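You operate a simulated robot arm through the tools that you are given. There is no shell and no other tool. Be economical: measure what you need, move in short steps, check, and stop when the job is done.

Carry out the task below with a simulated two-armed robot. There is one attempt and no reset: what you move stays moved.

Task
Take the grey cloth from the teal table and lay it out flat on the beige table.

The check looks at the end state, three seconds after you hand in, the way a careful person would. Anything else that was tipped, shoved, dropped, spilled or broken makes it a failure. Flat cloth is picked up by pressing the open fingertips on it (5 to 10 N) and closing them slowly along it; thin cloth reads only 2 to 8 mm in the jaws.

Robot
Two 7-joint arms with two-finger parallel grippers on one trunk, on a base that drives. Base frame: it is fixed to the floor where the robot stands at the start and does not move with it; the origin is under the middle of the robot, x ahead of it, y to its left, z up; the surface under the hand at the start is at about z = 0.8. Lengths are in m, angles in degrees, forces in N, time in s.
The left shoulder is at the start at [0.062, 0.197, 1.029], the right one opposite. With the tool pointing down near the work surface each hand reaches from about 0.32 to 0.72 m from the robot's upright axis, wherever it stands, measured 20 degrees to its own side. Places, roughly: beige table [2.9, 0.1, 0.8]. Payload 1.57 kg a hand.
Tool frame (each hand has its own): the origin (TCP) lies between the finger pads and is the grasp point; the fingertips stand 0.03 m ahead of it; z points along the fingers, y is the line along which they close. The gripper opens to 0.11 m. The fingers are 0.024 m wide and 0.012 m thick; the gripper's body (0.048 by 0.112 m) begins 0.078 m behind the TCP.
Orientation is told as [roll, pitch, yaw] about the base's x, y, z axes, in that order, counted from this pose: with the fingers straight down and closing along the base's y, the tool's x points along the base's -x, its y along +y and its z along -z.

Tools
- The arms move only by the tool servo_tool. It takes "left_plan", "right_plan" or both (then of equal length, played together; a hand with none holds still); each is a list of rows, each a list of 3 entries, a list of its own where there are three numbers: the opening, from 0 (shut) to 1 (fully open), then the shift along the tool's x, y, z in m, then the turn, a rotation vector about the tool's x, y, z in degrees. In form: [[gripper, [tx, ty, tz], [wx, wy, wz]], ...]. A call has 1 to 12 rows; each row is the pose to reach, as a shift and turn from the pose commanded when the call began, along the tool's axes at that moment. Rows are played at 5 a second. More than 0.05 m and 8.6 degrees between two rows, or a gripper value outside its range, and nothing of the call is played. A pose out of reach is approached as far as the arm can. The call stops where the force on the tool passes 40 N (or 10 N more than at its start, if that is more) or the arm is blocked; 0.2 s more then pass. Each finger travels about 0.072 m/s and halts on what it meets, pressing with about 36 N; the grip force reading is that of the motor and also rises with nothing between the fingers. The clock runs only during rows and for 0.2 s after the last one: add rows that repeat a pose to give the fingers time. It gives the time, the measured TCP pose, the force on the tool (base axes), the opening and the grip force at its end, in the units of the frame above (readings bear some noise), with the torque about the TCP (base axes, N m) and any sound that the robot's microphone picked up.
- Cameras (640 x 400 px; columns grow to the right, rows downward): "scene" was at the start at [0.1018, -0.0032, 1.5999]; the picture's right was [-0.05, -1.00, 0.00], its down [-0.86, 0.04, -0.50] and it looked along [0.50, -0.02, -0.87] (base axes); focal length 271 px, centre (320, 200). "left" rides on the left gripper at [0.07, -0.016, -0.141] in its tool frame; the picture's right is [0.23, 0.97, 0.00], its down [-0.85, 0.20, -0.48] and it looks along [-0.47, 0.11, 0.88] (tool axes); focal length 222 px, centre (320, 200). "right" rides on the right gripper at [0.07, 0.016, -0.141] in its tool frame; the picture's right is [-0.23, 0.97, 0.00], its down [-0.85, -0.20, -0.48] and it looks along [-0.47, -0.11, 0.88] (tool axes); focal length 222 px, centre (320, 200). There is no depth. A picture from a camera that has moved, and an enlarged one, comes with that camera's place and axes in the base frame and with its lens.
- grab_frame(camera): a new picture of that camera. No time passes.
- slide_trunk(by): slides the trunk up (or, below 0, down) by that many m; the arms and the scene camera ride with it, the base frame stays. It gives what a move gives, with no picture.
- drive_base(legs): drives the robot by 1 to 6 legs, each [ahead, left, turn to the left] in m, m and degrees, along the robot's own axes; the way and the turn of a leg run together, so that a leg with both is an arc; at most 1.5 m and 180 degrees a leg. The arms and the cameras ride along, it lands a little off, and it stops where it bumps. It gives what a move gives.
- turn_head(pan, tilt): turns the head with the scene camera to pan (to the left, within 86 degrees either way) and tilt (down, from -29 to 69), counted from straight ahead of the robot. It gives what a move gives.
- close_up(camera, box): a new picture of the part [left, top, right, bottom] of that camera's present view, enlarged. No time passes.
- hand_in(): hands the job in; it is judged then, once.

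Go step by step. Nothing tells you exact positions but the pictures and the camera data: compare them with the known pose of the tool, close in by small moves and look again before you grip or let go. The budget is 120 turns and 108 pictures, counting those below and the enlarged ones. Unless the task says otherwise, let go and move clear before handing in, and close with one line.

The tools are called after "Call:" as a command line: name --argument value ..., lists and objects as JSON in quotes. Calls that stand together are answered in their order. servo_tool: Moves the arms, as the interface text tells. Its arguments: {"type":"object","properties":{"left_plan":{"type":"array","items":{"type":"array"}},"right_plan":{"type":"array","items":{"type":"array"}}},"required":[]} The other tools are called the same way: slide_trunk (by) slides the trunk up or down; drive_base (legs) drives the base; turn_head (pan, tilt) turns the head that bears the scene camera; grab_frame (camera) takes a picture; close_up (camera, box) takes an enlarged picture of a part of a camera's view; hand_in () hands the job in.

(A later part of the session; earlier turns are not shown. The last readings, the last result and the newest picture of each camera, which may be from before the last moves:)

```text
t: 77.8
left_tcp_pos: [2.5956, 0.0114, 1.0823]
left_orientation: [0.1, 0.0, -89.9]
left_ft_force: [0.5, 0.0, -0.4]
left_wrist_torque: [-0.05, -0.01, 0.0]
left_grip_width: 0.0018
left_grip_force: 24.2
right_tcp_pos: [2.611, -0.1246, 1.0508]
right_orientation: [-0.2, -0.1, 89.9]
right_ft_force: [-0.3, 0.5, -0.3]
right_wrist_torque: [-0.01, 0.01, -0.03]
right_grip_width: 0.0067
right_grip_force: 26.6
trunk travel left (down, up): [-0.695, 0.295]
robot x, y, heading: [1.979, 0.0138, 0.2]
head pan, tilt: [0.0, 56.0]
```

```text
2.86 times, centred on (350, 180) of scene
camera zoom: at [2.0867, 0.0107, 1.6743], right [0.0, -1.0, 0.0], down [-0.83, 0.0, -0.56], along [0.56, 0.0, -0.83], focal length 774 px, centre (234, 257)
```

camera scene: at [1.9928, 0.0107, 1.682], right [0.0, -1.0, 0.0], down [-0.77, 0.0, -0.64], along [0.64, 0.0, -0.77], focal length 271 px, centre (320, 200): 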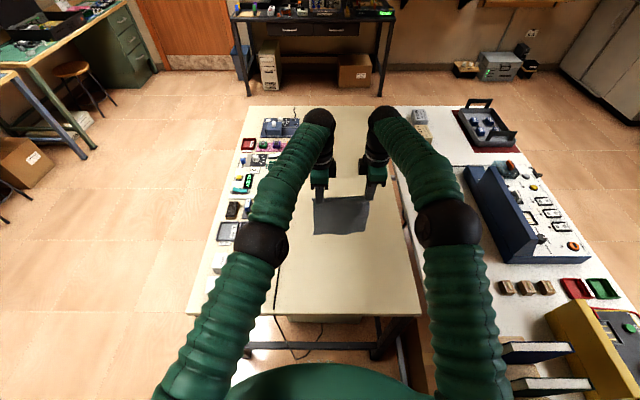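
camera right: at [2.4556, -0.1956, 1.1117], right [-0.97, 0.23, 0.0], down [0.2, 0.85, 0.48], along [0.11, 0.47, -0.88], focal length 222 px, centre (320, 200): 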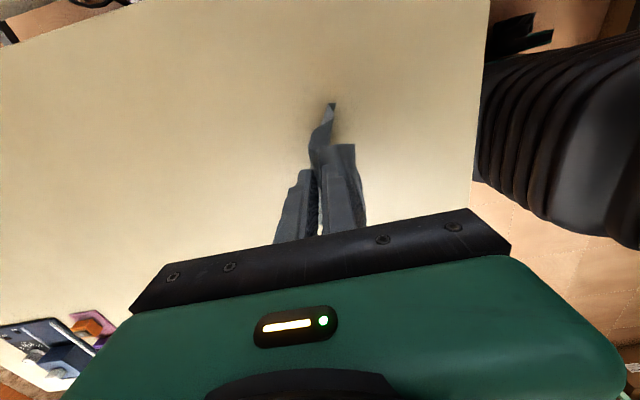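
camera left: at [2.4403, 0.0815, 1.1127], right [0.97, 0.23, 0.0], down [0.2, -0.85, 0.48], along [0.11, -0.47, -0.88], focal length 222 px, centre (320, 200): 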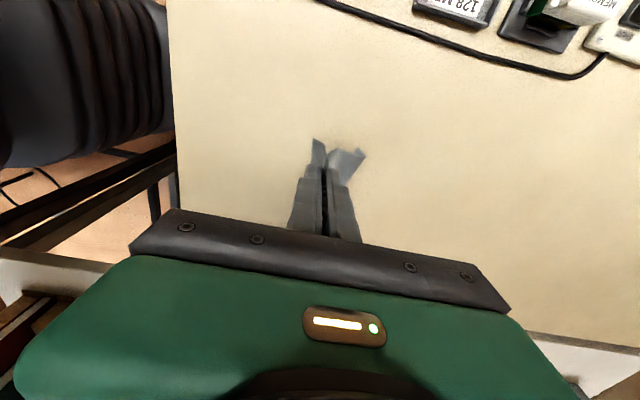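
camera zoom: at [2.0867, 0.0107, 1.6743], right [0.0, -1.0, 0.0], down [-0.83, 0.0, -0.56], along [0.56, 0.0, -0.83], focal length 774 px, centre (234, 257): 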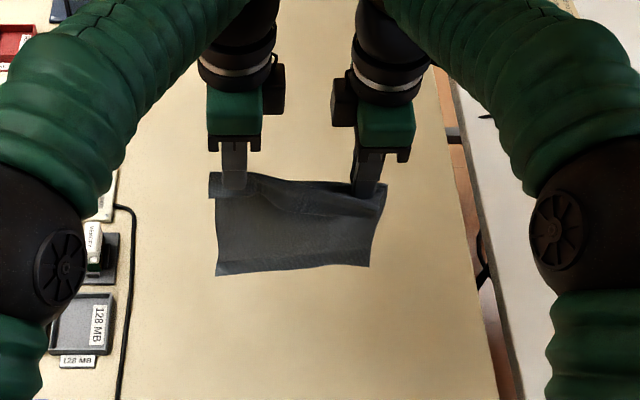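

Now it hangs flat with a level bottom edge. Lower slowly while drawing back with light contact.

Call:
servo_tool --left_plan '[[0, [0, 0, 0.03], [0, 0, 0]], [0, [0, -0.005, 0.05], [0, 0, 0]], [0, [0, -0.02, 0.065], [0, 0, 0]], [0, [0, -0.035, 0.075], [0, 0, 0]], [0, [0, -0.05, 0.083], [0, 0, 0]], [0, [0, -0.065, 0.09], [0, 0, 0]], [0, [0, -0.08, 0.097], [0, 0, 0]], [0, [0, -0.095, 0.105], [0, 0, 0]], [0, [0, -0.095, 0.105], [0, 0, 0]]]' --right_plan '[[0, [0, 0, 0.03], [0, 0, 0]], [0, [0, 0.005, 0.05], [0, 0, 0]], [0, [0, 0.02, 0.065], [0, 0, 0]], [0, [0, 0.035, 0.075], [0, 0, 0]], [0, [0, 0.05, 0.083], [0, 0, 0]], [0, [0, 0.065, 0.09], [0, 0, 0]], [0, [0, 0.08, 0.097], [0, 0, 0]], [0, [0, 0.095, 0.105], [0, 0, 0]], [0, [0, 0.095, 0.105], [0, 0, 0]]]'

Call:
close_up --camera "right" --box '[220, 80, 420, 220]'

Call:
close_up --camera "left" --box '[240, 80, 440, 220]'

Call:
close_up --camera "scene" --box '[260, 130, 440, 270]'

```text
t: 79.8
left_tcp_pos: [2.499, 0.0125, 0.9771]
left_orientation: [0.2, 0.1, -89.9]
left_ft_force: [0.0, -0.1, -0.4]
left_wrist_torque: [-0.02, 0.0, 0.0]
left_grip_width: 0.0019
left_grip_force: 23.2
right_tcp_pos: [2.5141, -0.1252, 0.9467]
right_orientation: [-0.3, 0.0, 89.8]
right_ft_force: [0.3, 0.5, 0.6]
right_wrist_torque: [-0.01, 0.01, 0.0]
right_grip_width: 0.0067
right_grip_force: 26.3
trunk travel left (down, up): [-0.695, 0.295]
robot x, y, heading: [1.9771, 0.0114, 0.1]
head pan, tilt: [0.0, 56.0]
```

```text
2.86 times, centred on (320, 150) of right
camera zoom: at [2.4974, -0.1963, 1.0878], right [-0.97, 0.23, 0.0], down [0.2, 0.85, 0.48], along [0.11, 0.47, -0.88], focal length 635 px, centre (320, 343)
```

zoom: 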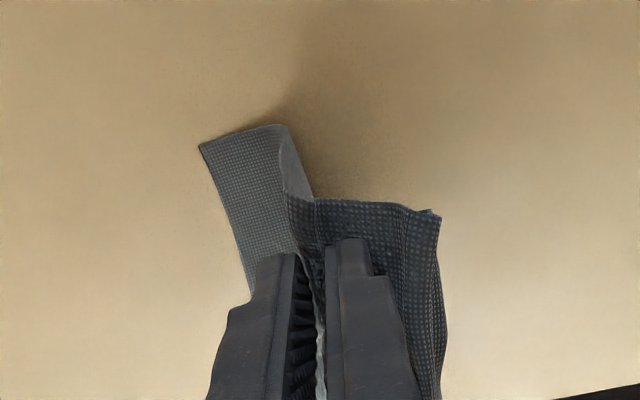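

```text
2.86 times, centred on (340, 150) of left
camera zoom: at [2.4828, 0.0812, 1.1201], right [0.97, 0.23, 0.0], down [0.2, -0.85, 0.48], along [0.11, -0.47, -0.88], focal length 635 px, centre (263, 343)
```

zoom: 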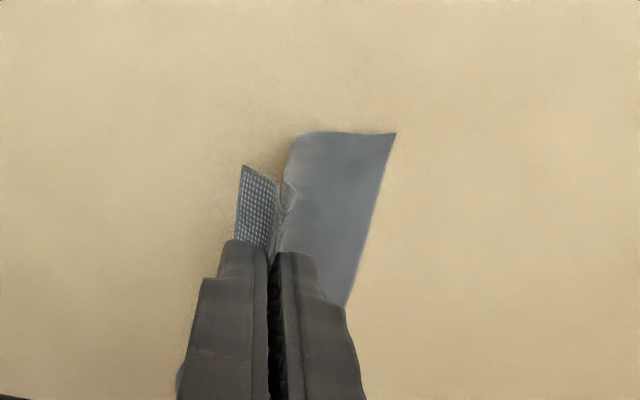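

```text
2.86 times, centred on (350, 200) of scene
camera zoom: at [2.0859, 0.0107, 1.6744], right [0.0, -1.0, 0.0], down [-0.83, 0.0, -0.56], along [0.56, 0.0, -0.83], focal length 774 px, centre (234, 200)
```

zoom: 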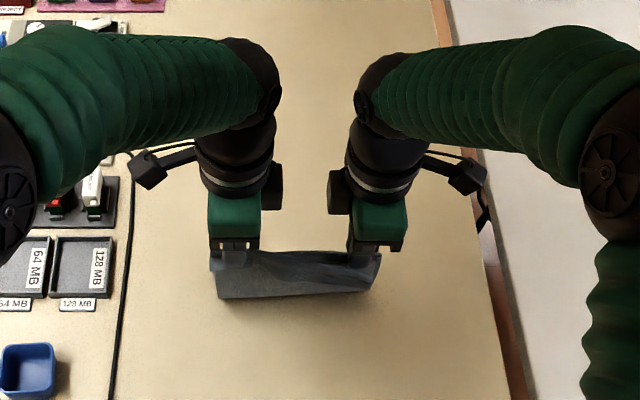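

Far edge lies flat and straight at x ≈ 2.56. I continue laying down and back.

Call:
servo_tool --left_plan '[[0, [0, -0.022, 0.012], [0, 0, 0]], [0, [0, -0.044, 0.026], [0, 0, 0]], [0, [0, -0.065, 0.042], [0, 0, 0]], [0, [0, -0.083, 0.06], [0, 0, 0]], [0, [0, -0.1, 0.08], [0, 0, 0]], [0, [0, -0.114, 0.1], [0, 0, 0]], [0, [0, -0.124, 0.121], [0, 0, 0]], [0, [0, -0.128, 0.139], [0, 0, 0]], [0, [0, -0.128, 0.139], [0, 0, 0]]]' --right_plan '[[0, [0, 0.019, 0.009], [0, 0, 0]], [0, [0, 0.037, 0.02], [0, 0, 0]], [0, [0, 0.055, 0.033], [0, 0, 0]], [0, [0, 0.07, 0.047], [0, 0, 0]], [0, [0, 0.084, 0.062], [0, 0, 0]], [0, [0, 0.095, 0.078], [0, 0, 0]], [0, [0, 0.103, 0.094], [0, 0, 0]], [0, [0, 0.106, 0.109], [0, 0, 0]], [0, [0, 0.106, 0.109], [0, 0, 0]]]'

Call:
grab_frame --camera "right"

Call:
grab_frame --camera "left"

```text
t: 81.8
left_tcp_pos: [2.373, 0.011, 0.8374]
left_orientation: [0.2, 0.0, -89.9]
left_ft_force: [0.5, -0.5, 0.7]
left_wrist_torque: [-0.01, -0.03, 0.0]
left_grip_width: 0.002
left_grip_force: 24.3
right_tcp_pos: [2.4097, -0.1237, 0.8363]
right_orientation: [-0.2, -0.1, 90.0]
right_ft_force: [-0.5, 0.6, -1.0]
right_wrist_torque: [0.0, -0.01, 0.02]
right_grip_width: 0.0065
right_grip_force: 25.7
trunk travel left (down, up): [-0.695, 0.295]
robot x, y, heading: [1.9787, 0.0115, -0.1]
head pan, tilt: [0.0, 56.0]
```

```text
49 pictures are left
camera right: at [2.392, -0.1952, 0.978], right [-0.97, 0.23, -0.01], down [0.2, 0.85, 0.48], along [0.11, 0.47, -0.88], focal length 222 px, centre (320, 200)
```

right: 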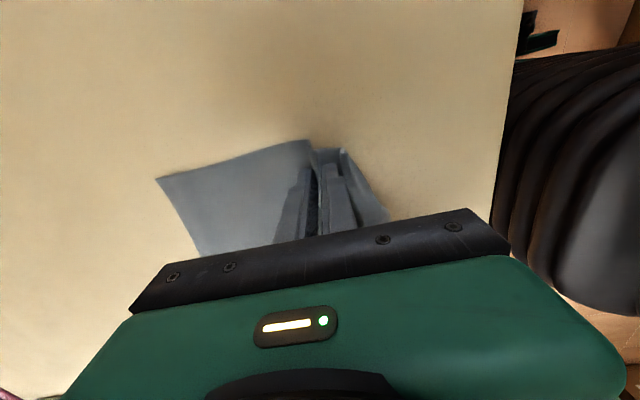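

```text
48 pictures are left
camera left: at [2.3556, 0.0812, 0.9806], right [0.97, 0.23, 0.0], down [0.2, -0.85, 0.48], along [0.11, -0.47, -0.88], focal length 222 px, centre (320, 200)
```

left: 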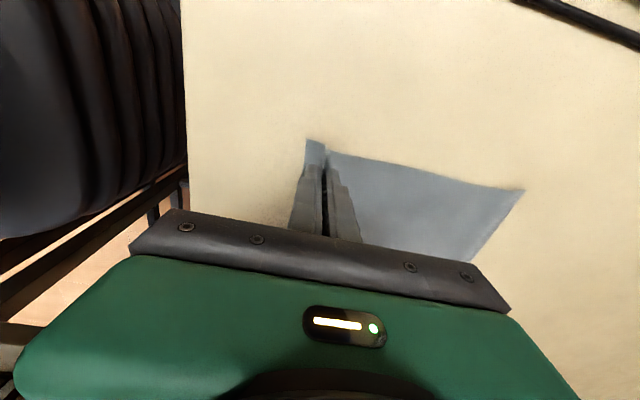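

Far side is flat. Lower to contact and open slowly so the fingers spread the near fold.

Call:
servo_tool --left_plan '[[0, [0, 0, 0.003], [0, 0, 0]], [0, [0, 0, 0.0055], [0, 0, 0]], [0.06, [0, 0, 0.0055], [0, 0, 0]], [0.12, [0, 0, 0.0055], [0, 0, 0]], [0.18, [0, 0, 0.0055], [0, 0, 0]], [0.24, [0, 0, 0.0055], [0, 0, 0]], [0.3, [0, 0, 0.0055], [0, 0, 0]], [0.36, [0, 0, 0.0055], [0, 0, 0]], [0.42, [0, 0, 0.0055], [0, 0, 0]], [0.5, [0, 0, 0.0055], [0, 0, 0]], [0.5, [0, 0, 0.0055], [0, 0, 0]]]' --right_plan '[[0, [0, 0, 0.003], [0, 0, 0]], [0, [0, 0, 0.0048], [0, 0, 0]], [0.06, [0, 0, 0.0048], [0, 0, 0]], [0.12, [0, 0, 0.0048], [0, 0, 0]], [0.18, [0, 0, 0.0048], [0, 0, 0]], [0.24, [0, 0, 0.0048], [0, 0, 0]], [0.3, [0, 0, 0.0048], [0, 0, 0]], [0.36, [0, 0, 0.0048], [0, 0, 0]], [0.42, [0, 0, 0.0048], [0, 0, 0]], [0.5, [0, 0, 0.0048], [0, 0, 0]], [0.5, [0, 0, 0.0048], [0, 0, 0]]]'

Call:
close_up --camera "right" --box '[220, 110, 440, 235]'

Call:
close_up --camera "left" --box '[220, 110, 440, 235]'

```text
t: 84.2
left_tcp_pos: [2.3729, 0.0107, 0.8315]
left_orientation: [0.1, 0.0, -89.9]
left_ft_force: [-0.7, 0.4, 0.4]
left_wrist_torque: [0.0, -0.03, 0.0]
left_grip_width: 0.0548
left_grip_force: 0.0
right_tcp_pos: [2.4099, -0.1242, 0.8318]
right_orientation: [-0.3, -0.1, 89.9]
right_ft_force: [-0.3, -0.3, 0.5]
right_wrist_torque: [-0.01, 0.04, -0.03]
right_grip_width: 0.0548
right_grip_force: 0.2
trunk travel left (down, up): [-0.695, 0.295]
robot x, y, heading: [1.9775, 0.0113, -0.0]
head pan, tilt: [0.0, 56.0]
```

```text
2.91 times, centred on (330, 172) of right
camera zoom: at [2.3924, -0.1954, 0.9736], right [-0.97, 0.23, 0.0], down [0.2, 0.85, 0.48], along [0.11, 0.47, -0.88], focal length 646 px, centre (291, 280)
```

zoom: 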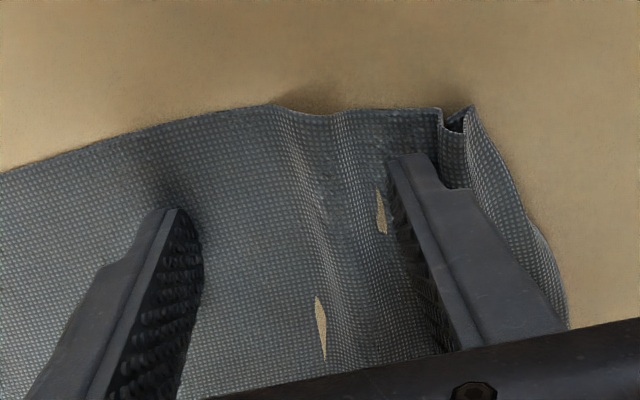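

```text
2.91 times, centred on (330, 172) of left
camera zoom: at [2.3556, 0.081, 0.9748], right [0.97, 0.23, 0.0], down [0.2, -0.85, 0.48], along [0.11, -0.47, -0.88], focal length 646 px, centre (291, 280)
```

zoom: 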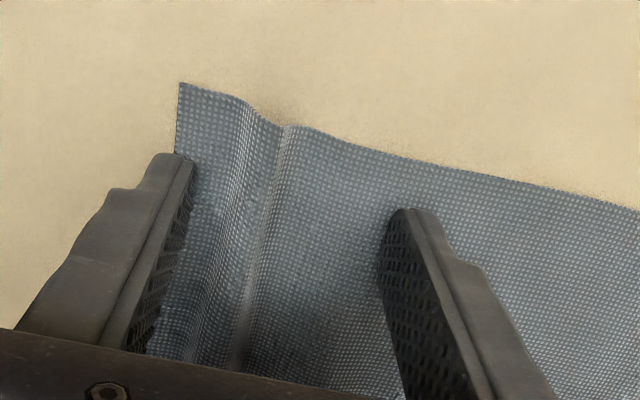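

Released; some ridges remain at the near edge. Raise clear and inspect.

Call:
servo_tool --left_plan '[[0.5, [0, 0, -0.02], [0, 0, 0]], [0.5, [0, 0, -0.06], [0, 0, 0]], [0.5, [0.02, 0, -0.09], [0, 0, 0]], [0.5, [0.05, 0, -0.12], [0, 0, 0]], [0.5, [0.08, 0, -0.15], [0, 0, 0]], [0.5, [0.11, 0, -0.16], [0, 0, 0]]]' --right_plan '[[0.5, [0, 0, -0.02], [0, 0, 0]], [0.5, [0, 0, -0.06], [0, 0, 0]], [0.5, [0.02, 0, -0.09], [0, 0, 0]], [0.5, [0.05, 0, -0.12], [0, 0, 0]], [0.5, [0.08, 0, -0.15], [0, 0, 0]], [0.5, [0.11, 0, -0.16], [0, 0, 0]]]'

Call:
turn_head --pan 0 --tilt 64

Call:
close_up --camera "scene" --box '[300, 160, 390, 240]'

```text
t: 85.6
left_tcp_pos: [2.3718, 0.1195, 0.9934]
left_orientation: [0.2, 0.0, -89.9]
left_ft_force: [-0.3, -0.4, -0.2]
left_wrist_torque: [-0.01, 0.01, -0.02]
left_grip_width: 0.0549
left_grip_force: 0.0
right_tcp_pos: [2.4071, -0.2346, 0.9905]
right_orientation: [-0.2, -0.1, 89.9]
right_ft_force: [-0.3, 0.7, -1.0]
right_wrist_torque: [0.0, 0.01, -0.03]
right_grip_width: 0.055
right_grip_force: 0.0
trunk travel left (down, up): [-0.695, 0.295]
robot x, y, heading: [1.9783, 0.0102, -0.2]
head pan, tilt: [0.0, 56.0]
```

```text
t: 86.3
left_tcp_pos: [2.3711, 0.1189, 0.9928]
left_orientation: [0.2, 0.0, -89.9]
left_ft_force: [0.5, 0.6, 0.5]
left_wrist_torque: [-0.01, 0.04, 0.04]
left_grip_width: 0.0549
left_grip_force: 0.2
right_tcp_pos: [2.4086, -0.2348, 0.9912]
right_orientation: [-0.2, -0.1, 90.0]
right_ft_force: [-0.8, 0.5, 0.3]
right_wrist_torque: [0.03, 0.03, -0.01]
right_grip_width: 0.055
right_grip_force: 0.0
trunk travel left (down, up): [-0.695, 0.295]
robot x, y, heading: [1.9772, 0.0121, 0.1]
head pan, tilt: [0.0, 64.0]
```

```text
5.00 times, centred on (345, 200) of scene
camera zoom: at [2.0756, 0.0108, 1.6652], right [0.0, -1.0, 0.0], down [-0.9, 0.0, -0.44], along [0.44, 0.0, -0.9], focal length 1354 px, centre (195, 200)
```

zoom: 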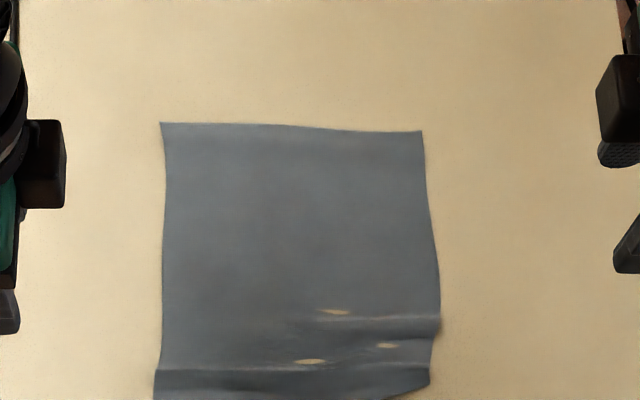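

Call:
close_up --camera "scene" --box '[305, 205, 385, 255]'

```text
8.00 times, centred on (345, 230) of scene
camera zoom: at [2.0756, 0.0108, 1.6652], right [0.0, -1.0, 0.0], down [-0.9, 0.0, -0.44], along [0.44, 0.0, -0.9], focal length 2166 px, centre (120, -40)
```

zoom: 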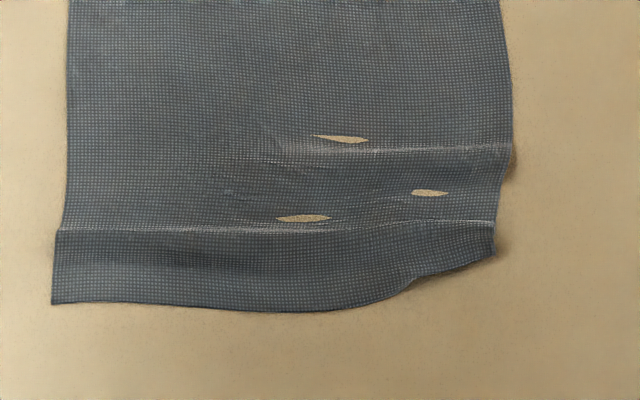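

Nearly there: small ridges and a shortened near-right corner remain. I'll press closed fingertips on the near edge strips and pull gently toward me. First approach.

Call:
servo_tool --left_plan '[[0, [-0.035, -0.01, 0], [0, 0, 0]], [0, [-0.075, -0.019, 0.005], [0, 0, 0]], [0, [-0.107, -0.019, 0.03], [0, 0, 0]], [0, [-0.107, -0.019, 0.07], [0, 0, 0]], [0, [-0.107, -0.019, 0.11], [0, 0, 0]], [0, [-0.107, -0.019, 0.14], [0, 0, 0]], [0, [-0.107, -0.019, 0.155], [0, 0, 0]], [0, [-0.107, -0.019, 0.157], [0, 0, 0]]]' --right_plan '[[0, [-0.035, 0.02, 0], [0, 0, 0]], [0, [-0.075, 0.04, 0.005], [0, 0, 0]], [0, [-0.107, 0.0446, 0.03], [0, 0, 0]], [0, [-0.107, 0.0446, 0.07], [0, 0, 0]], [0, [-0.107, 0.0446, 0.11], [0, 0, 0]], [0, [-0.107, 0.0446, 0.135], [0, 0, 0]], [0, [-0.107, 0.0446, 0.148], [0, 0, 0]], [0, [-0.107, 0.0446, 0.149], [0, 0, 0]]]'

Call:
close_up --camera "right" --box '[220, 110, 440, 235]'

Call:
close_up --camera "left" --box '[220, 110, 440, 235]'

```text
t: 88.1
left_tcp_pos: [2.3536, 0.0134, 0.835]
left_orientation: [0.2, -0.1, -89.9]
left_ft_force: [0.2, 0.2, -0.3]
left_wrist_torque: [0.03, -0.01, -0.01]
left_grip_width: 0.0
left_grip_force: 21.7
right_tcp_pos: [2.3637, -0.1264, 0.8434]
right_orientation: [-0.3, -0.1, 89.9]
right_ft_force: [0.7, -0.1, 0.6]
right_wrist_torque: [-0.03, -0.01, 0.02]
right_grip_width: 0.0001
right_grip_force: 20.8
trunk travel left (down, up): [-0.695, 0.295]
robot x, y, heading: [1.9794, 0.011, 0.1]
head pan, tilt: [0.0, 64.0]
```

```text
2.91 times, centred on (330, 172) of right
camera zoom: at [2.3473, -0.1978, 0.9844], right [-0.97, 0.23, 0.0], down [0.2, 0.85, 0.48], along [0.11, 0.47, -0.88], focal length 646 px, centre (291, 280)
```

zoom: 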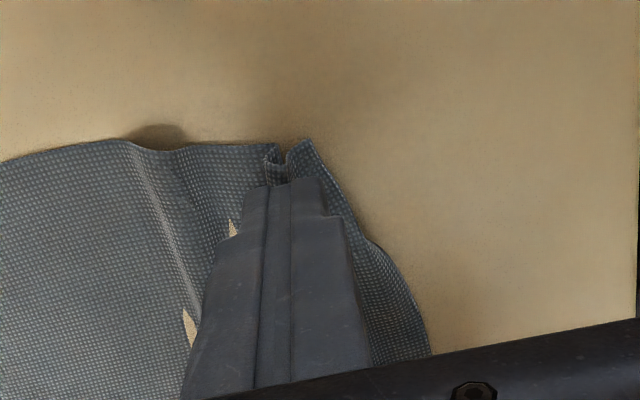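

```text
2.91 times, centred on (330, 172) of left
camera zoom: at [2.3355, 0.0835, 0.9776], right [0.97, 0.23, 0.0], down [0.2, -0.85, 0.48], along [0.11, -0.47, -0.88], focal length 646 px, centre (291, 280)
```

zoom: 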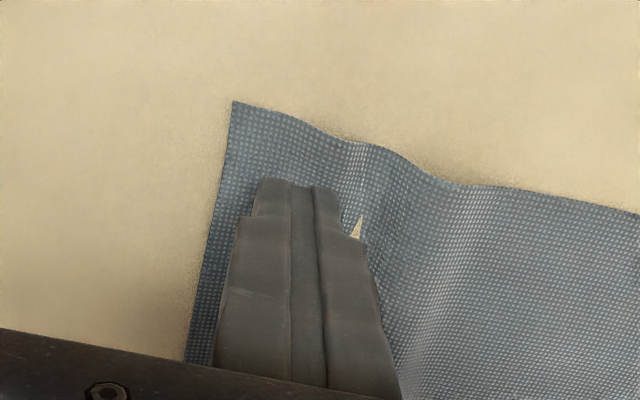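

Call:
servo_tool --left_plan '[[0, [0, 0, 0.001], [0, 0, 0]], [0, [0, 0, 0.002], [0, 0, 0]], [0, [0, 0, 0.003], [0, 0, 0]], [0, [0, 0, 0.003], [0, 0, 0]]]' --right_plan '[[0, [0, 0.006, 0.002], [0, 0, 0]], [0, [0, 0.006, 0.006], [0, 0, 0]], [0, [0, 0.006, 0.0105], [0, 0, 0]], [0, [0, 0.006, 0.0105], [0, 0, 0]]]'

Call:
close_up --camera "right" --box '[220, 110, 440, 235]'

```text
t: 89.1
left_tcp_pos: [2.3534, 0.0134, 0.8311]
left_orientation: [0.2, 0.0, -89.9]
left_ft_force: [0.0, -0.4, -0.3]
left_wrist_torque: [0.02, 0.0, 0.02]
left_grip_width: 0.0001
left_grip_force: 21.8
right_tcp_pos: [2.3583, -0.1278, 0.8325]
right_orientation: [-0.3, -0.1, 89.9]
right_ft_force: [0.5, 0.6, 0.6]
right_wrist_torque: [0.02, 0.0, 0.03]
right_grip_width: 0.0
right_grip_force: 21.4
trunk travel left (down, up): [-0.695, 0.295]
robot x, y, heading: [1.9768, 0.0094, 0.3]
head pan, tilt: [0.0, 64.0]
```

```text
2.91 times, centred on (330, 172) of right
camera zoom: at [2.3418, -0.198, 0.9739], right [-0.97, 0.23, 0.0], down [0.2, 0.85, 0.48], along [0.11, 0.47, -0.88], focal length 646 px, centre (291, 280)
```

zoom: 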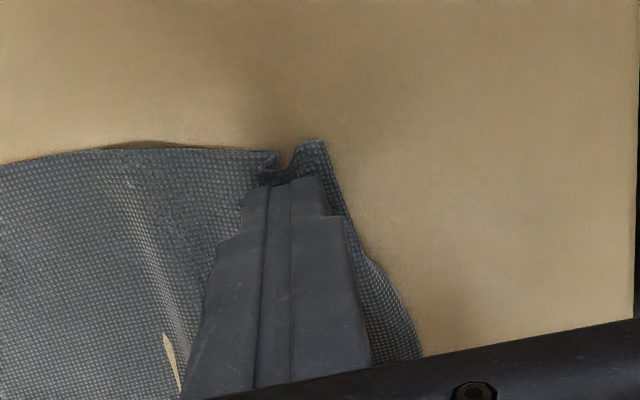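

Call:
servo_tool --left_plan '[[0, [0, 0, 0.0006], [0, 0, 0]], [0, [0, 0, 0.001], [0, 0, 0]], [0, [0, 0, 0.001], [0, 0, 0]]]' --right_plan '[[0, [0, 0, 0.0008], [0, 0, 0]], [0, [0, 0, 0.0014], [0, 0, 0]], [0, [0, 0, 0.0014], [0, 0, 0]]]'

```text
t: 89.9
left_tcp_pos: [2.353, 0.0141, 0.8313]
left_orientation: [0.2, 0.0, -89.9]
left_ft_force: [-0.3, 0.3, 0.6]
left_wrist_torque: [0.01, 0.0, 0.0]
left_grip_width: 0.0002
left_grip_force: 21.2
right_tcp_pos: [2.3599, -0.127, 0.8319]
right_orientation: [-0.4, -0.1, 89.9]
right_ft_force: [0.5, -0.8, 14.1]
right_wrist_torque: [-0.08, 0.0, 0.04]
right_grip_width: 0.0
right_grip_force: 22.0
trunk travel left (down, up): [-0.695, 0.295]
robot x, y, heading: [1.9801, 0.0089, -0.2]
head pan, tilt: [0.0, 64.0]
```

Right presses 14 N; I ease it slightly, add a little on the left, and pull toward me.

Call:
servo_tool --left_plan '[[0, [0, 0, 0.0006], [0, 0, 0]], [0, [0, -0.001, 0.0006], [0, 0, 0]], [0, [0, -0.002, 0.0006], [0, 0, 0]], [0, [0, -0.003, 0.0006], [0, 0, 0]], [0, [0, -0.004, 0.0006], [0, 0, 0]], [0, [0, -0.005, 0.0006], [0, 0, 0]], [0, [0, -0.006, 0.0006], [0, 0, 0]], [0, [0, -0.006, 0.0006], [0, 0, 0]]]' --right_plan '[[0, [0, 0, -0.0003], [0, 0, 0]], [0, [0, 0.003, -0.0003], [0, 0, 0]], [0, [0, 0.006, -0.0003], [0, 0, 0]], [0, [0, 0.009, -0.0003], [0, 0, 0]], [0, [0, 0.012, -0.0003], [0, 0, 0]], [0, [0, 0.015, -0.0003], [0, 0, 0]], [0, [0, 0.018, -0.0003], [0, 0, 0]], [0, [0, 0.018, -0.0003], [0, 0, 0]]]'

Call:
close_up --camera "right" --box '[220, 110, 440, 235]'

Call:
close_up --camera "left" --box '[220, 110, 440, 235]'

```text
t: 91.7
left_tcp_pos: [2.348, 0.0137, 0.8313]
left_orientation: [0.3, -0.1, -89.9]
left_ft_force: [4.8, 0.9, 25.9]
left_wrist_torque: [0.05, -0.02, 0.0]
left_grip_width: 0.0001
left_grip_force: 21.3
right_tcp_pos: [2.341, -0.1283, 0.832]
right_orientation: [-0.4, -0.1, 90.0]
right_ft_force: [1.0, -0.4, 4.2]
right_wrist_torque: [-0.04, -0.02, 0.0]
right_grip_width: 0.0001
right_grip_force: 20.6
trunk travel left (down, up): [-0.695, 0.295]
robot x, y, heading: [1.9768, 0.014, -0.2]
head pan, tilt: [0.0, 64.0]
```

```text
2.91 times, centred on (330, 172) of right
camera zoom: at [2.3231, -0.1982, 0.9734], right [-0.97, 0.23, -0.01], down [0.2, 0.85, 0.48], along [0.12, 0.47, -0.88], focal length 646 px, centre (291, 280)
```

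zoom: 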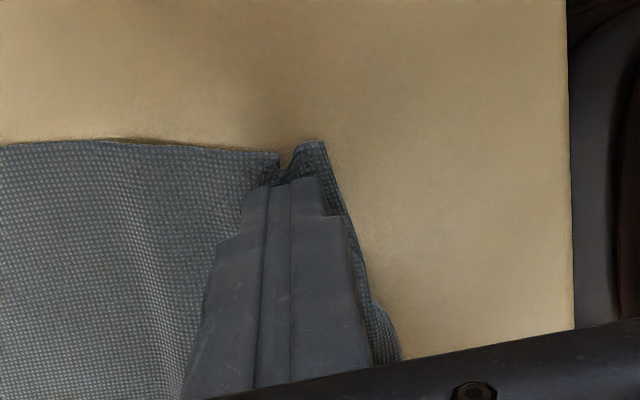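

```text
2.91 times, centred on (330, 172) of left
camera zoom: at [2.3297, 0.0837, 0.9739], right [0.97, 0.23, 0.0], down [0.2, -0.85, 0.48], along [0.11, -0.47, -0.88], focal length 646 px, centre (291, 280)
```

zoom: 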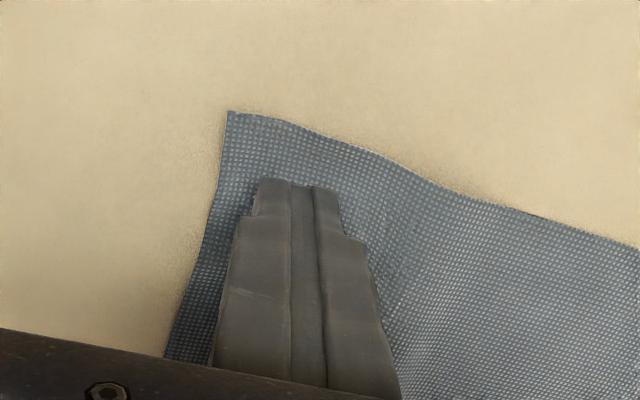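

Pulling works; the ridges behind are flattening. Lift and look.

Call:
servo_tool --left_plan '[[0, [0, 0, -0.02], [0, 0, 0]], [0, [0, 0, -0.06], [0, 0, 0]], [0, [0.03, 0, -0.09], [0, 0, 0]], [0, [0.07, 0, -0.11], [0, 0, 0]], [0, [0.1, 0, -0.12], [0, 0, 0]]]' --right_plan '[[0, [0, 0, -0.02], [0, 0, 0]], [0, [0, 0, -0.06], [0, 0, 0]], [0, [0.03, 0, -0.09], [0, 0, 0]], [0, [0.07, 0, -0.11], [0, 0, 0]], [0, [0.1, 0, -0.12], [0, 0, 0]]]'

Call:
close_up --camera "scene" --box '[300, 170, 390, 250]'

Call:
close_up --camera "scene" --box '[335, 215, 375, 245]'

```text
t: 92.9
left_tcp_pos: [2.3454, 0.1144, 0.9498]
left_orientation: [0.2, 0.0, -90.0]
left_ft_force: [-0.7, 0.0, -0.1]
left_wrist_torque: [0.0, -0.03, -0.01]
left_grip_width: 0.0002
left_grip_force: 21.9
right_tcp_pos: [2.3401, -0.2269, 0.9517]
right_orientation: [-0.4, -0.2, 90.0]
right_ft_force: [0.1, -0.3, 0.0]
right_wrist_torque: [0.02, 0.06, 0.01]
right_grip_width: 0.0
right_grip_force: 21.4
trunk travel left (down, up): [-0.695, 0.295]
robot x, y, heading: [1.983, 0.0084, 0.0]
head pan, tilt: [0.0, 64.0]
```

```text
5.00 times, centred on (345, 210) of scene
camera zoom: at [2.0731, 0.011, 1.6653], right [0.0, -1.0, 0.0], down [-0.9, 0.0, -0.44], along [0.44, 0.0, -0.9], focal length 1354 px, centre (195, 150)
```

zoom: 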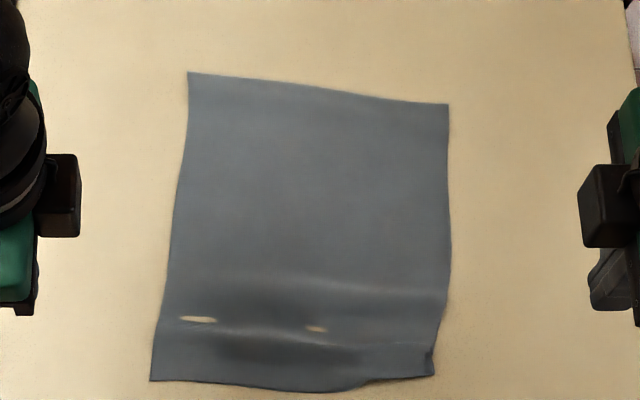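

```text
13.33 times, centred on (355, 230) of scene
camera zoom: at [2.0731, 0.011, 1.6653], right [0.0, -1.0, 0.0], down [-0.9, 0.0, -0.44], along [0.44, 0.0, -0.9], focal length 3610 px, centre (-147, -200)
```

zoom: 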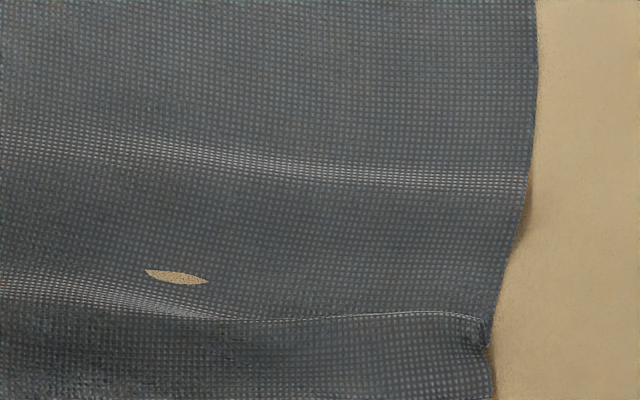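

Almost flat; one more gentle pull at the near edge with both hands.

Call:
servo_tool --left_plan '[[0, [-0.04, 0, 0], [0, 0, 0]], [0, [-0.08, 0, 0.01], [0, 0, 0]], [0, [-0.102, 0, 0.03], [0, 0, 0]], [0, [-0.102, 0, 0.07], [0, 0, 0]], [0, [-0.102, 0, 0.1], [0, 0, 0]], [0, [-0.102, 0, 0.115], [0, 0, 0]], [0, [-0.102, 0, 0.1193], [0, 0, 0]], [0, [-0.102, 0, 0.1193], [0, 0, 0]]]' --right_plan '[[0, [-0.04, 0, 0], [0, 0, 0]], [0, [-0.08, 0, 0.01], [0, 0, 0]], [0, [-0.1, 0, 0.03], [0, 0, 0]], [0, [-0.1, 0, 0.07], [0, 0, 0]], [0, [-0.1, 0, 0.1], [0, 0, 0]], [0, [-0.1, 0, 0.115], [0, 0, 0]], [0, [-0.1, 0, 0.1199], [0, 0, 0]], [0, [-0.1, 0, 0.1199], [0, 0, 0]]]'

Call:
close_up --camera "right" --box '[220, 110, 440, 235]'

```text
t: 94.7
left_tcp_pos: [2.3468, 0.0129, 0.8312]
left_orientation: [0.2, 0.1, -90.0]
left_ft_force: [-0.7, -0.7, 1.3]
left_wrist_torque: [0.01, 0.0, 0.02]
left_grip_width: 0.0
left_grip_force: 21.1
right_tcp_pos: [2.3412, -0.1261, 0.8316]
right_orientation: [-0.3, -0.1, 90.0]
right_ft_force: [0.8, -0.8, 15.0]
right_wrist_torque: [-0.14, -0.01, 0.0]
right_grip_width: 0.0
right_grip_force: 21.0
trunk travel left (down, up): [-0.695, 0.295]
robot x, y, heading: [1.9813, 0.0124, -0.1]
head pan, tilt: [0.0, 64.0]
```

```text
2.91 times, centred on (330, 172) of right
camera zoom: at [2.3233, -0.1974, 0.9731], right [-0.97, 0.23, -0.01], down [0.2, 0.85, 0.48], along [0.12, 0.47, -0.88], focal length 646 px, centre (291, 280)
```

zoom: 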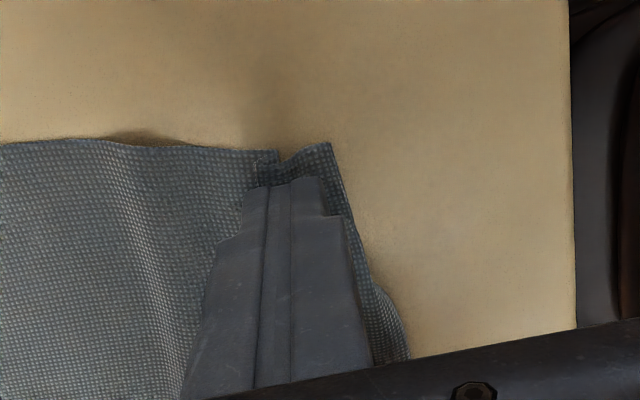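

Call:
servo_tool --left_plan '[[0, [0, 0, 0.0003], [0, 0, 0]], [0, [0, -0.001, 0.0003], [0, 0, 0]], [0, [0, -0.002, 0.0003], [0, 0, 0]], [0, [0, -0.003, 0.0003], [0, 0, 0]], [0, [0, -0.004, 0.0003], [0, 0, 0]], [0, [0, -0.006, 0.0003], [0, 0, 0]], [0, [0, -0.008, 0.0003], [0, 0, 0]], [0, [0, -0.008, 0.0003], [0, 0, 0]]]' --right_plan '[[0, [0, 0, -0.0001], [0, 0, 0]], [0, [0, 0.003, -0.0001], [0, 0, 0]], [0, [0, 0.006, -0.0001], [0, 0, 0]], [0, [0, 0.009, -0.0001], [0, 0, 0]], [0, [0, 0.012, -0.0001], [0, 0, 0]], [0, [0, 0.015, -0.0001], [0, 0, 0]], [0, [0, 0.018, -0.0001], [0, 0, 0]], [0, [0, 0.018, -0.0001], [0, 0, 0]]]'

Call:
servo_tool --left_plan '[[0, [0, 0, -0.02], [0, 0, 0]], [0, [0, 0, -0.06], [0, 0, 0]], [0, [0.03, 0, -0.09], [0, 0, 0]], [0, [0.07, 0, -0.11], [0, 0, 0]], [0, [0.1, 0, -0.12], [0, 0, 0]]]' --right_plan '[[0, [0, 0, -0.02], [0, 0, 0]], [0, [0, 0, -0.06], [0, 0, 0]], [0, [0.03, 0, -0.09], [0, 0, 0]], [0, [0.07, 0, -0.11], [0, 0, 0]], [0, [0.1, 0, -0.12], [0, 0, 0]]]'

Call:
close_up --camera "scene" --box '[300, 170, 390, 250]'

Call:
close_up --camera "scene" --box '[335, 215, 375, 245]'

```text
t: 96.5
left_tcp_pos: [2.3385, 0.0124, 0.8311]
left_orientation: [0.3, -0.1, -89.8]
left_ft_force: [1.8, 0.4, 11.7]
left_wrist_torque: [0.02, 0.0, 0.01]
left_grip_width: 0.0001
left_grip_force: 21.4
right_tcp_pos: [2.3229, -0.1273, 0.8318]
right_orientation: [-0.3, -0.2, 89.9]
right_ft_force: [1.7, 0.6, 5.7]
right_wrist_torque: [-0.03, -0.01, 0.02]
right_grip_width: 0.0003
right_grip_force: 21.5
trunk travel left (down, up): [-0.695, 0.295]
robot x, y, heading: [1.9788, 0.0133, 0.3]
head pan, tilt: [0.0, 64.0]
```

```text
t: 97.7
left_tcp_pos: [2.3378, 0.1126, 0.9508]
left_orientation: [0.2, 0.0, -89.9]
left_ft_force: [0.1, 0.3, -0.1]
left_wrist_torque: [0.02, -0.05, -0.02]
left_grip_width: 0.0
left_grip_force: 21.3
right_tcp_pos: [2.3214, -0.2274, 0.9515]
right_orientation: [-0.4, 0.0, 90.0]
right_ft_force: [0.4, 0.2, 0.4]
right_wrist_torque: [-0.03, 0.01, -0.02]
right_grip_width: 0.0
right_grip_force: 20.7
trunk travel left (down, up): [-0.695, 0.295]
robot x, y, heading: [1.9765, 0.0091, 0.3]
head pan, tilt: [0.0, 64.0]
```

```text
5.00 times, centred on (345, 210) of scene
camera zoom: at [2.0731, 0.011, 1.6653], right [0.0, -1.0, 0.0], down [-0.9, 0.0, -0.44], along [0.44, 0.0, -0.9], focal length 1354 px, centre (195, 150)
```

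zoom: 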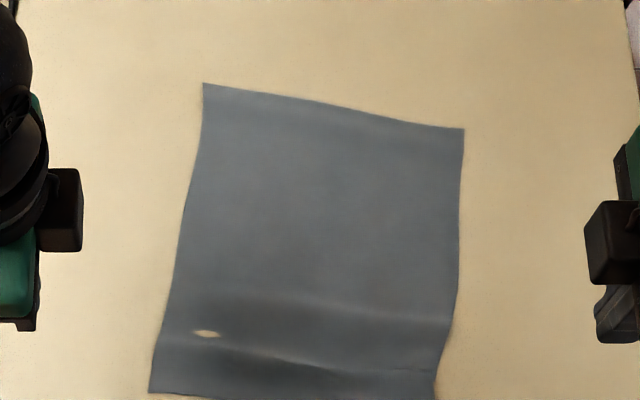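

```text
13.33 times, centred on (355, 230) of scene
camera zoom: at [2.0731, 0.011, 1.6653], right [0.0, -1.0, 0.0], down [-0.9, 0.0, -0.44], along [0.44, 0.0, -0.9], focal length 3610 px, centre (-147, -200)
```

zoom: 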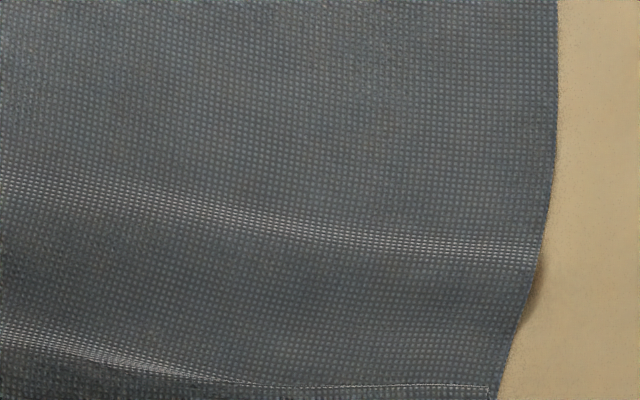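

Call:
close_up --camera "scene" --box '[305, 220, 385, 270]'

Call:
grab_frame --camera "right"

```text
8.00 times, centred on (345, 245) of scene
camera zoom: at [2.0731, 0.011, 1.6653], right [0.0, -1.0, 0.0], down [-0.9, 0.0, -0.44], along [0.44, 0.0, -0.9], focal length 2166 px, centre (120, -160)
```

zoom: 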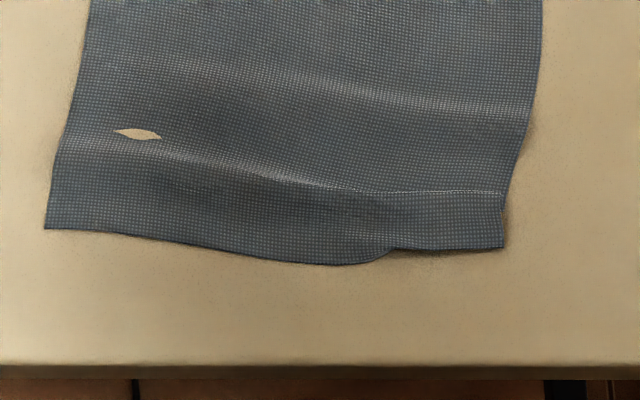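

```text
32 pictures are left
camera right: at [2.3031, -0.2987, 1.0933], right [-0.97, 0.23, -0.01], down [0.2, 0.85, 0.48], along [0.11, 0.47, -0.88], focal length 222 px, centre (320, 200)
```

right: 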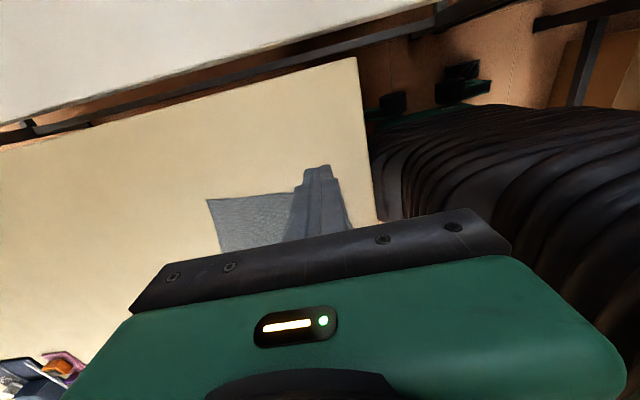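

A small Z-fold remains at the near-right corner. I'll pin the cloth with the left fingertips behind it and pull the right strip out.

Call:
servo_tool --left_plan '[[0, [-0.035, 0.025, 0], [0, 0, 0]], [0, [-0.07, 0.05, 0], [0, 0, 0]], [0, [-0.1, 0.07, 0], [0, 0, 0]], [0, [-0.135, 0.09, 0], [0, 0, 0]], [0, [-0.1626, 0.102, 0.01], [0, 0, 0]], [0, [-0.1626, 0.102, 0.04], [0, 0, 0]], [0, [-0.1626, 0.102, 0.075], [0, 0, 0]], [0, [-0.1626, 0.102, 0.105], [0, 0, 0]], [0, [-0.1626, 0.102, 0.117], [0, 0, 0]], [0, [-0.1626, 0.102, 0.119], [0, 0, 0]], [0, [-0.1626, 0.102, 0.1198], [0, 0, 0]], [0, [-0.1626, 0.102, 0.1198], [0, 0, 0]]]' --right_plan '[[0, [0, 0, 0], [0, 0, 0]], [0, [0, 0, 0], [0, 0, 0]], [0, [0, 0, 0], [0, 0, 0]], [0, [-0.02, 0, 0], [0, 0, 0]], [0, [-0.05, 0, 0.01], [0, 0, 0]], [0, [-0.08, 0, 0.03], [0, 0, 0]], [0, [-0.1, 0, 0.06], [0, 0, 0]], [0, [-0.1, 0, 0.095], [0, 0, 0]], [0, [-0.1, 0, 0.112], [0, 0, 0]], [0, [-0.1, 0, 0.118], [0, 0, 0]], [0, [-0.1, 0, 0.1193], [0, 0, 0]], [0, [-0.1, 0, 0.1193], [0, 0, 0]]]'

Call:
close_up --camera "right" --box '[220, 110, 440, 235]'

```text
t: 100.3
left_tcp_pos: [2.4416, -0.0498, 0.8311]
left_orientation: [0.1, 0.0, -89.9]
left_ft_force: [0.0, -0.3, 1.4]
left_wrist_torque: [-0.02, 0.02, 0.0]
left_grip_width: 0.0001
left_grip_force: 21.2
right_tcp_pos: [2.3242, -0.1278, 0.8321]
right_orientation: [-0.3, -0.1, 90.0]
right_ft_force: [-0.9, 1.2, 0.6]
right_wrist_torque: [-0.01, 0.01, 0.01]
right_grip_width: 0.0
right_grip_force: 21.6
trunk travel left (down, up): [-0.695, 0.295]
robot x, y, heading: [1.9795, 0.0129, -0.1]
head pan, tilt: [0.0, 64.0]
```

```text
2.91 times, centred on (330, 172) of right
camera zoom: at [2.3058, -0.1984, 0.9736], right [-0.97, 0.23, 0.0], down [0.2, 0.85, 0.48], along [0.11, 0.47, -0.88], focal length 646 px, centre (291, 280)
```

zoom: 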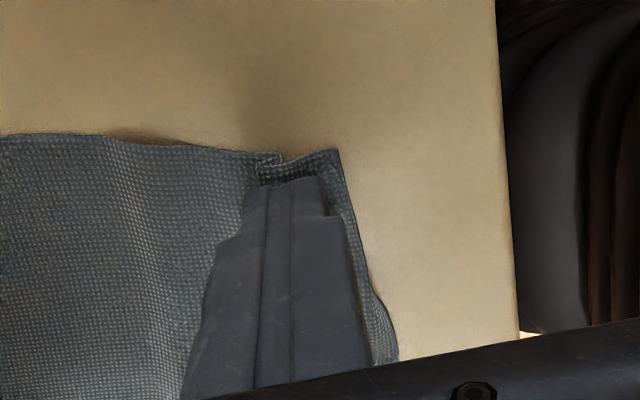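

Call:
servo_tool --left_plan '[[0, [0, 0, 0.0006], [0, 0, 0]], [0, [0, 0, 0.0008], [0, 0, 0]], [0, [0, 0, 0.0008], [0, 0, 0]]]' --right_plan '[[0, [0, 0, 0.0004], [0, 0, 0]], [0, [0, 0, 0.0007], [0, 0, 0]], [0, [0, 0, 0.0007], [0, 0, 0]]]'

```text
t: 101.1
left_tcp_pos: [2.4411, -0.051, 0.8313]
left_orientation: [0.2, 0.0, -89.9]
left_ft_force: [-0.5, 0.4, 4.3]
left_wrist_torque: [0.01, 0.0, 0.0]
left_grip_width: 0.0
left_grip_force: 21.1
right_tcp_pos: [2.323, -0.1275, 0.8324]
right_orientation: [-0.2, -0.1, 89.9]
right_ft_force: [0.1, -0.7, 6.6]
right_wrist_torque: [-0.1, 0.0, 0.01]
right_grip_width: 0.0
right_grip_force: 20.8
trunk travel left (down, up): [-0.695, 0.295]
robot x, y, heading: [1.9764, 0.0146, -0.0]
head pan, tilt: [0.0, 64.0]
```

Call:
servo_tool --left_plan '[[0, [0, 0, 0.0003], [0, 0, 0]], [0, [0, 0, 0.0003], [0, 0, 0]], [0, [0, 0, 0.0003], [0, 0, 0]], [0, [0, 0, 0.0003], [0, 0, 0]], [0, [0, 0, 0.0003], [0, 0, 0]], [0, [0, 0, 0.0003], [0, 0, 0]], [0, [0, 0, 0.0003], [0, 0, 0]], [0, [0, 0, 0.0003], [0, 0, 0]]]' --right_plan '[[0, [0, 0.001, 0.0002], [0, 0, 0]], [0, [0, 0.003, 0.0003], [0, 0, 0]], [0, [0, 0.005, 0.0003], [0, 0, 0]], [0, [0, 0.007, 0.0003], [0, 0, 0]], [0, [0, 0.009, 0.0003], [0, 0, 0]], [0, [0, 0.011, 0.0003], [0, 0, 0]], [0, [0, 0.013, 0.0003], [0, 0, 0]], [0, [0, 0.013, 0.0003], [0, 0, 0]]]'

Call:
close_up --camera "right" --box '[220, 110, 440, 235]'

```text
t: 102.9
left_tcp_pos: [2.4403, -0.05, 0.8303]
left_orientation: [0.3, 0.1, -89.9]
left_ft_force: [1.1, -0.9, 12.0]
left_wrist_torque: [-0.02, 0.03, -0.03]
left_grip_width: 0.0
left_grip_force: 21.5
right_tcp_pos: [2.3085, -0.1271, 0.8318]
right_orientation: [-0.2, -0.1, 89.9]
right_ft_force: [2.1, -0.5, 7.7]
right_wrist_torque: [-0.06, -0.04, 0.01]
right_grip_width: 0.0
right_grip_force: 21.3
trunk travel left (down, up): [-0.695, 0.295]
robot x, y, heading: [1.9774, 0.0121, -0.0]
head pan, tilt: [0.0, 64.0]
```

```text
2.91 times, centred on (330, 172) of right
camera zoom: at [2.2918, -0.1978, 0.9732], right [-0.97, 0.23, -0.01], down [0.2, 0.85, 0.48], along [0.11, 0.47, -0.88], focal length 646 px, centre (291, 280)
```

zoom: 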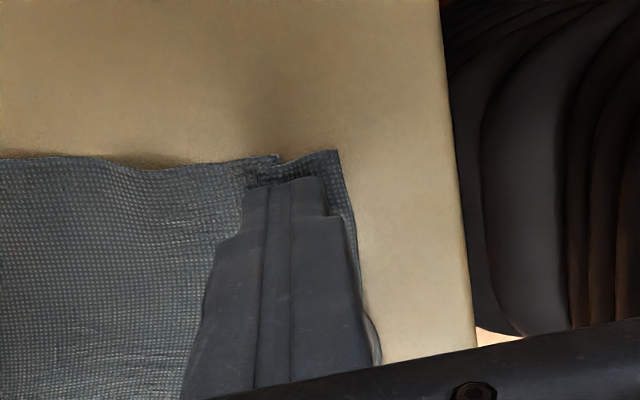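

The slack is drawn out. Lift both and look again.

Call:
servo_tool --left_plan '[[0, [0, 0, -0.02], [0, 0, 0]], [0, [0, 0, -0.06], [0, 0, 0]], [0, [0.03, 0, -0.09], [0, 0, 0]], [0, [0.07, 0, -0.11], [0, 0, 0]], [0, [0.11, 0, -0.12], [0, 0, 0]], [0, [0.15, 0, -0.12], [0, 0, 0]]]' --right_plan '[[0, [0, 0, -0.02], [0, 0, 0]], [0, [0, 0, -0.06], [0, 0, 0]], [0, [0.03, 0, -0.09], [0, 0, 0]], [0, [0.07, 0, -0.11], [0, 0, 0]], [0, [0.1, 0, -0.12], [0, 0, 0]], [0, [0.1, 0, -0.12], [0, 0, 0]]]'

Call:
close_up --camera "scene" --box '[300, 175, 400, 265]'

Call:
close_up --camera "scene" --box '[305, 225, 385, 275]'

```text
t: 104.3
left_tcp_pos: [2.4396, 0.101, 0.949]
left_orientation: [0.1, -0.2, -90.1]
left_ft_force: [0.1, -0.6, 0.4]
left_wrist_torque: [-0.02, -0.01, 0.03]
left_grip_width: 0.0002
left_grip_force: 22.0
right_tcp_pos: [2.3087, -0.2271, 0.9505]
right_orientation: [-0.3, 0.1, 89.9]
right_ft_force: [-0.1, -0.2, 0.0]
right_wrist_torque: [0.01, 0.01, -0.02]
right_grip_width: 0.0
right_grip_force: 21.6
trunk travel left (down, up): [-0.695, 0.295]
robot x, y, heading: [1.9805, 0.0111, 0.2]
head pan, tilt: [0.0, 64.0]
```

```text
4.44 times, centred on (350, 220) of scene
camera zoom: at [2.0757, 0.0133, 1.6652], right [0.0, -1.0, 0.0], down [-0.9, 0.0, -0.44], along [0.44, 0.0, -0.9], focal length 1203 px, centre (187, 111)
```

zoom: 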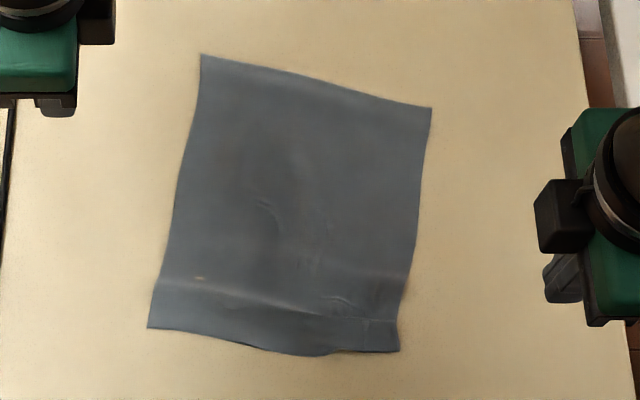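

```text
8.00 times, centred on (345, 250) of scene
camera zoom: at [2.0757, 0.0133, 1.6652], right [0.0, -1.0, 0.0], down [-0.9, 0.0, -0.44], along [0.44, 0.0, -0.9], focal length 2166 px, centre (120, -200)
```

zoom: 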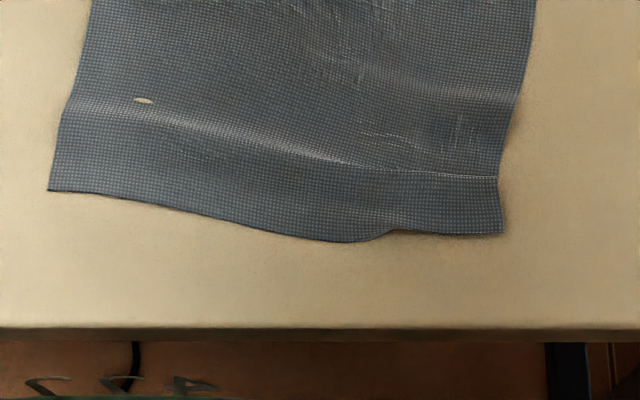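

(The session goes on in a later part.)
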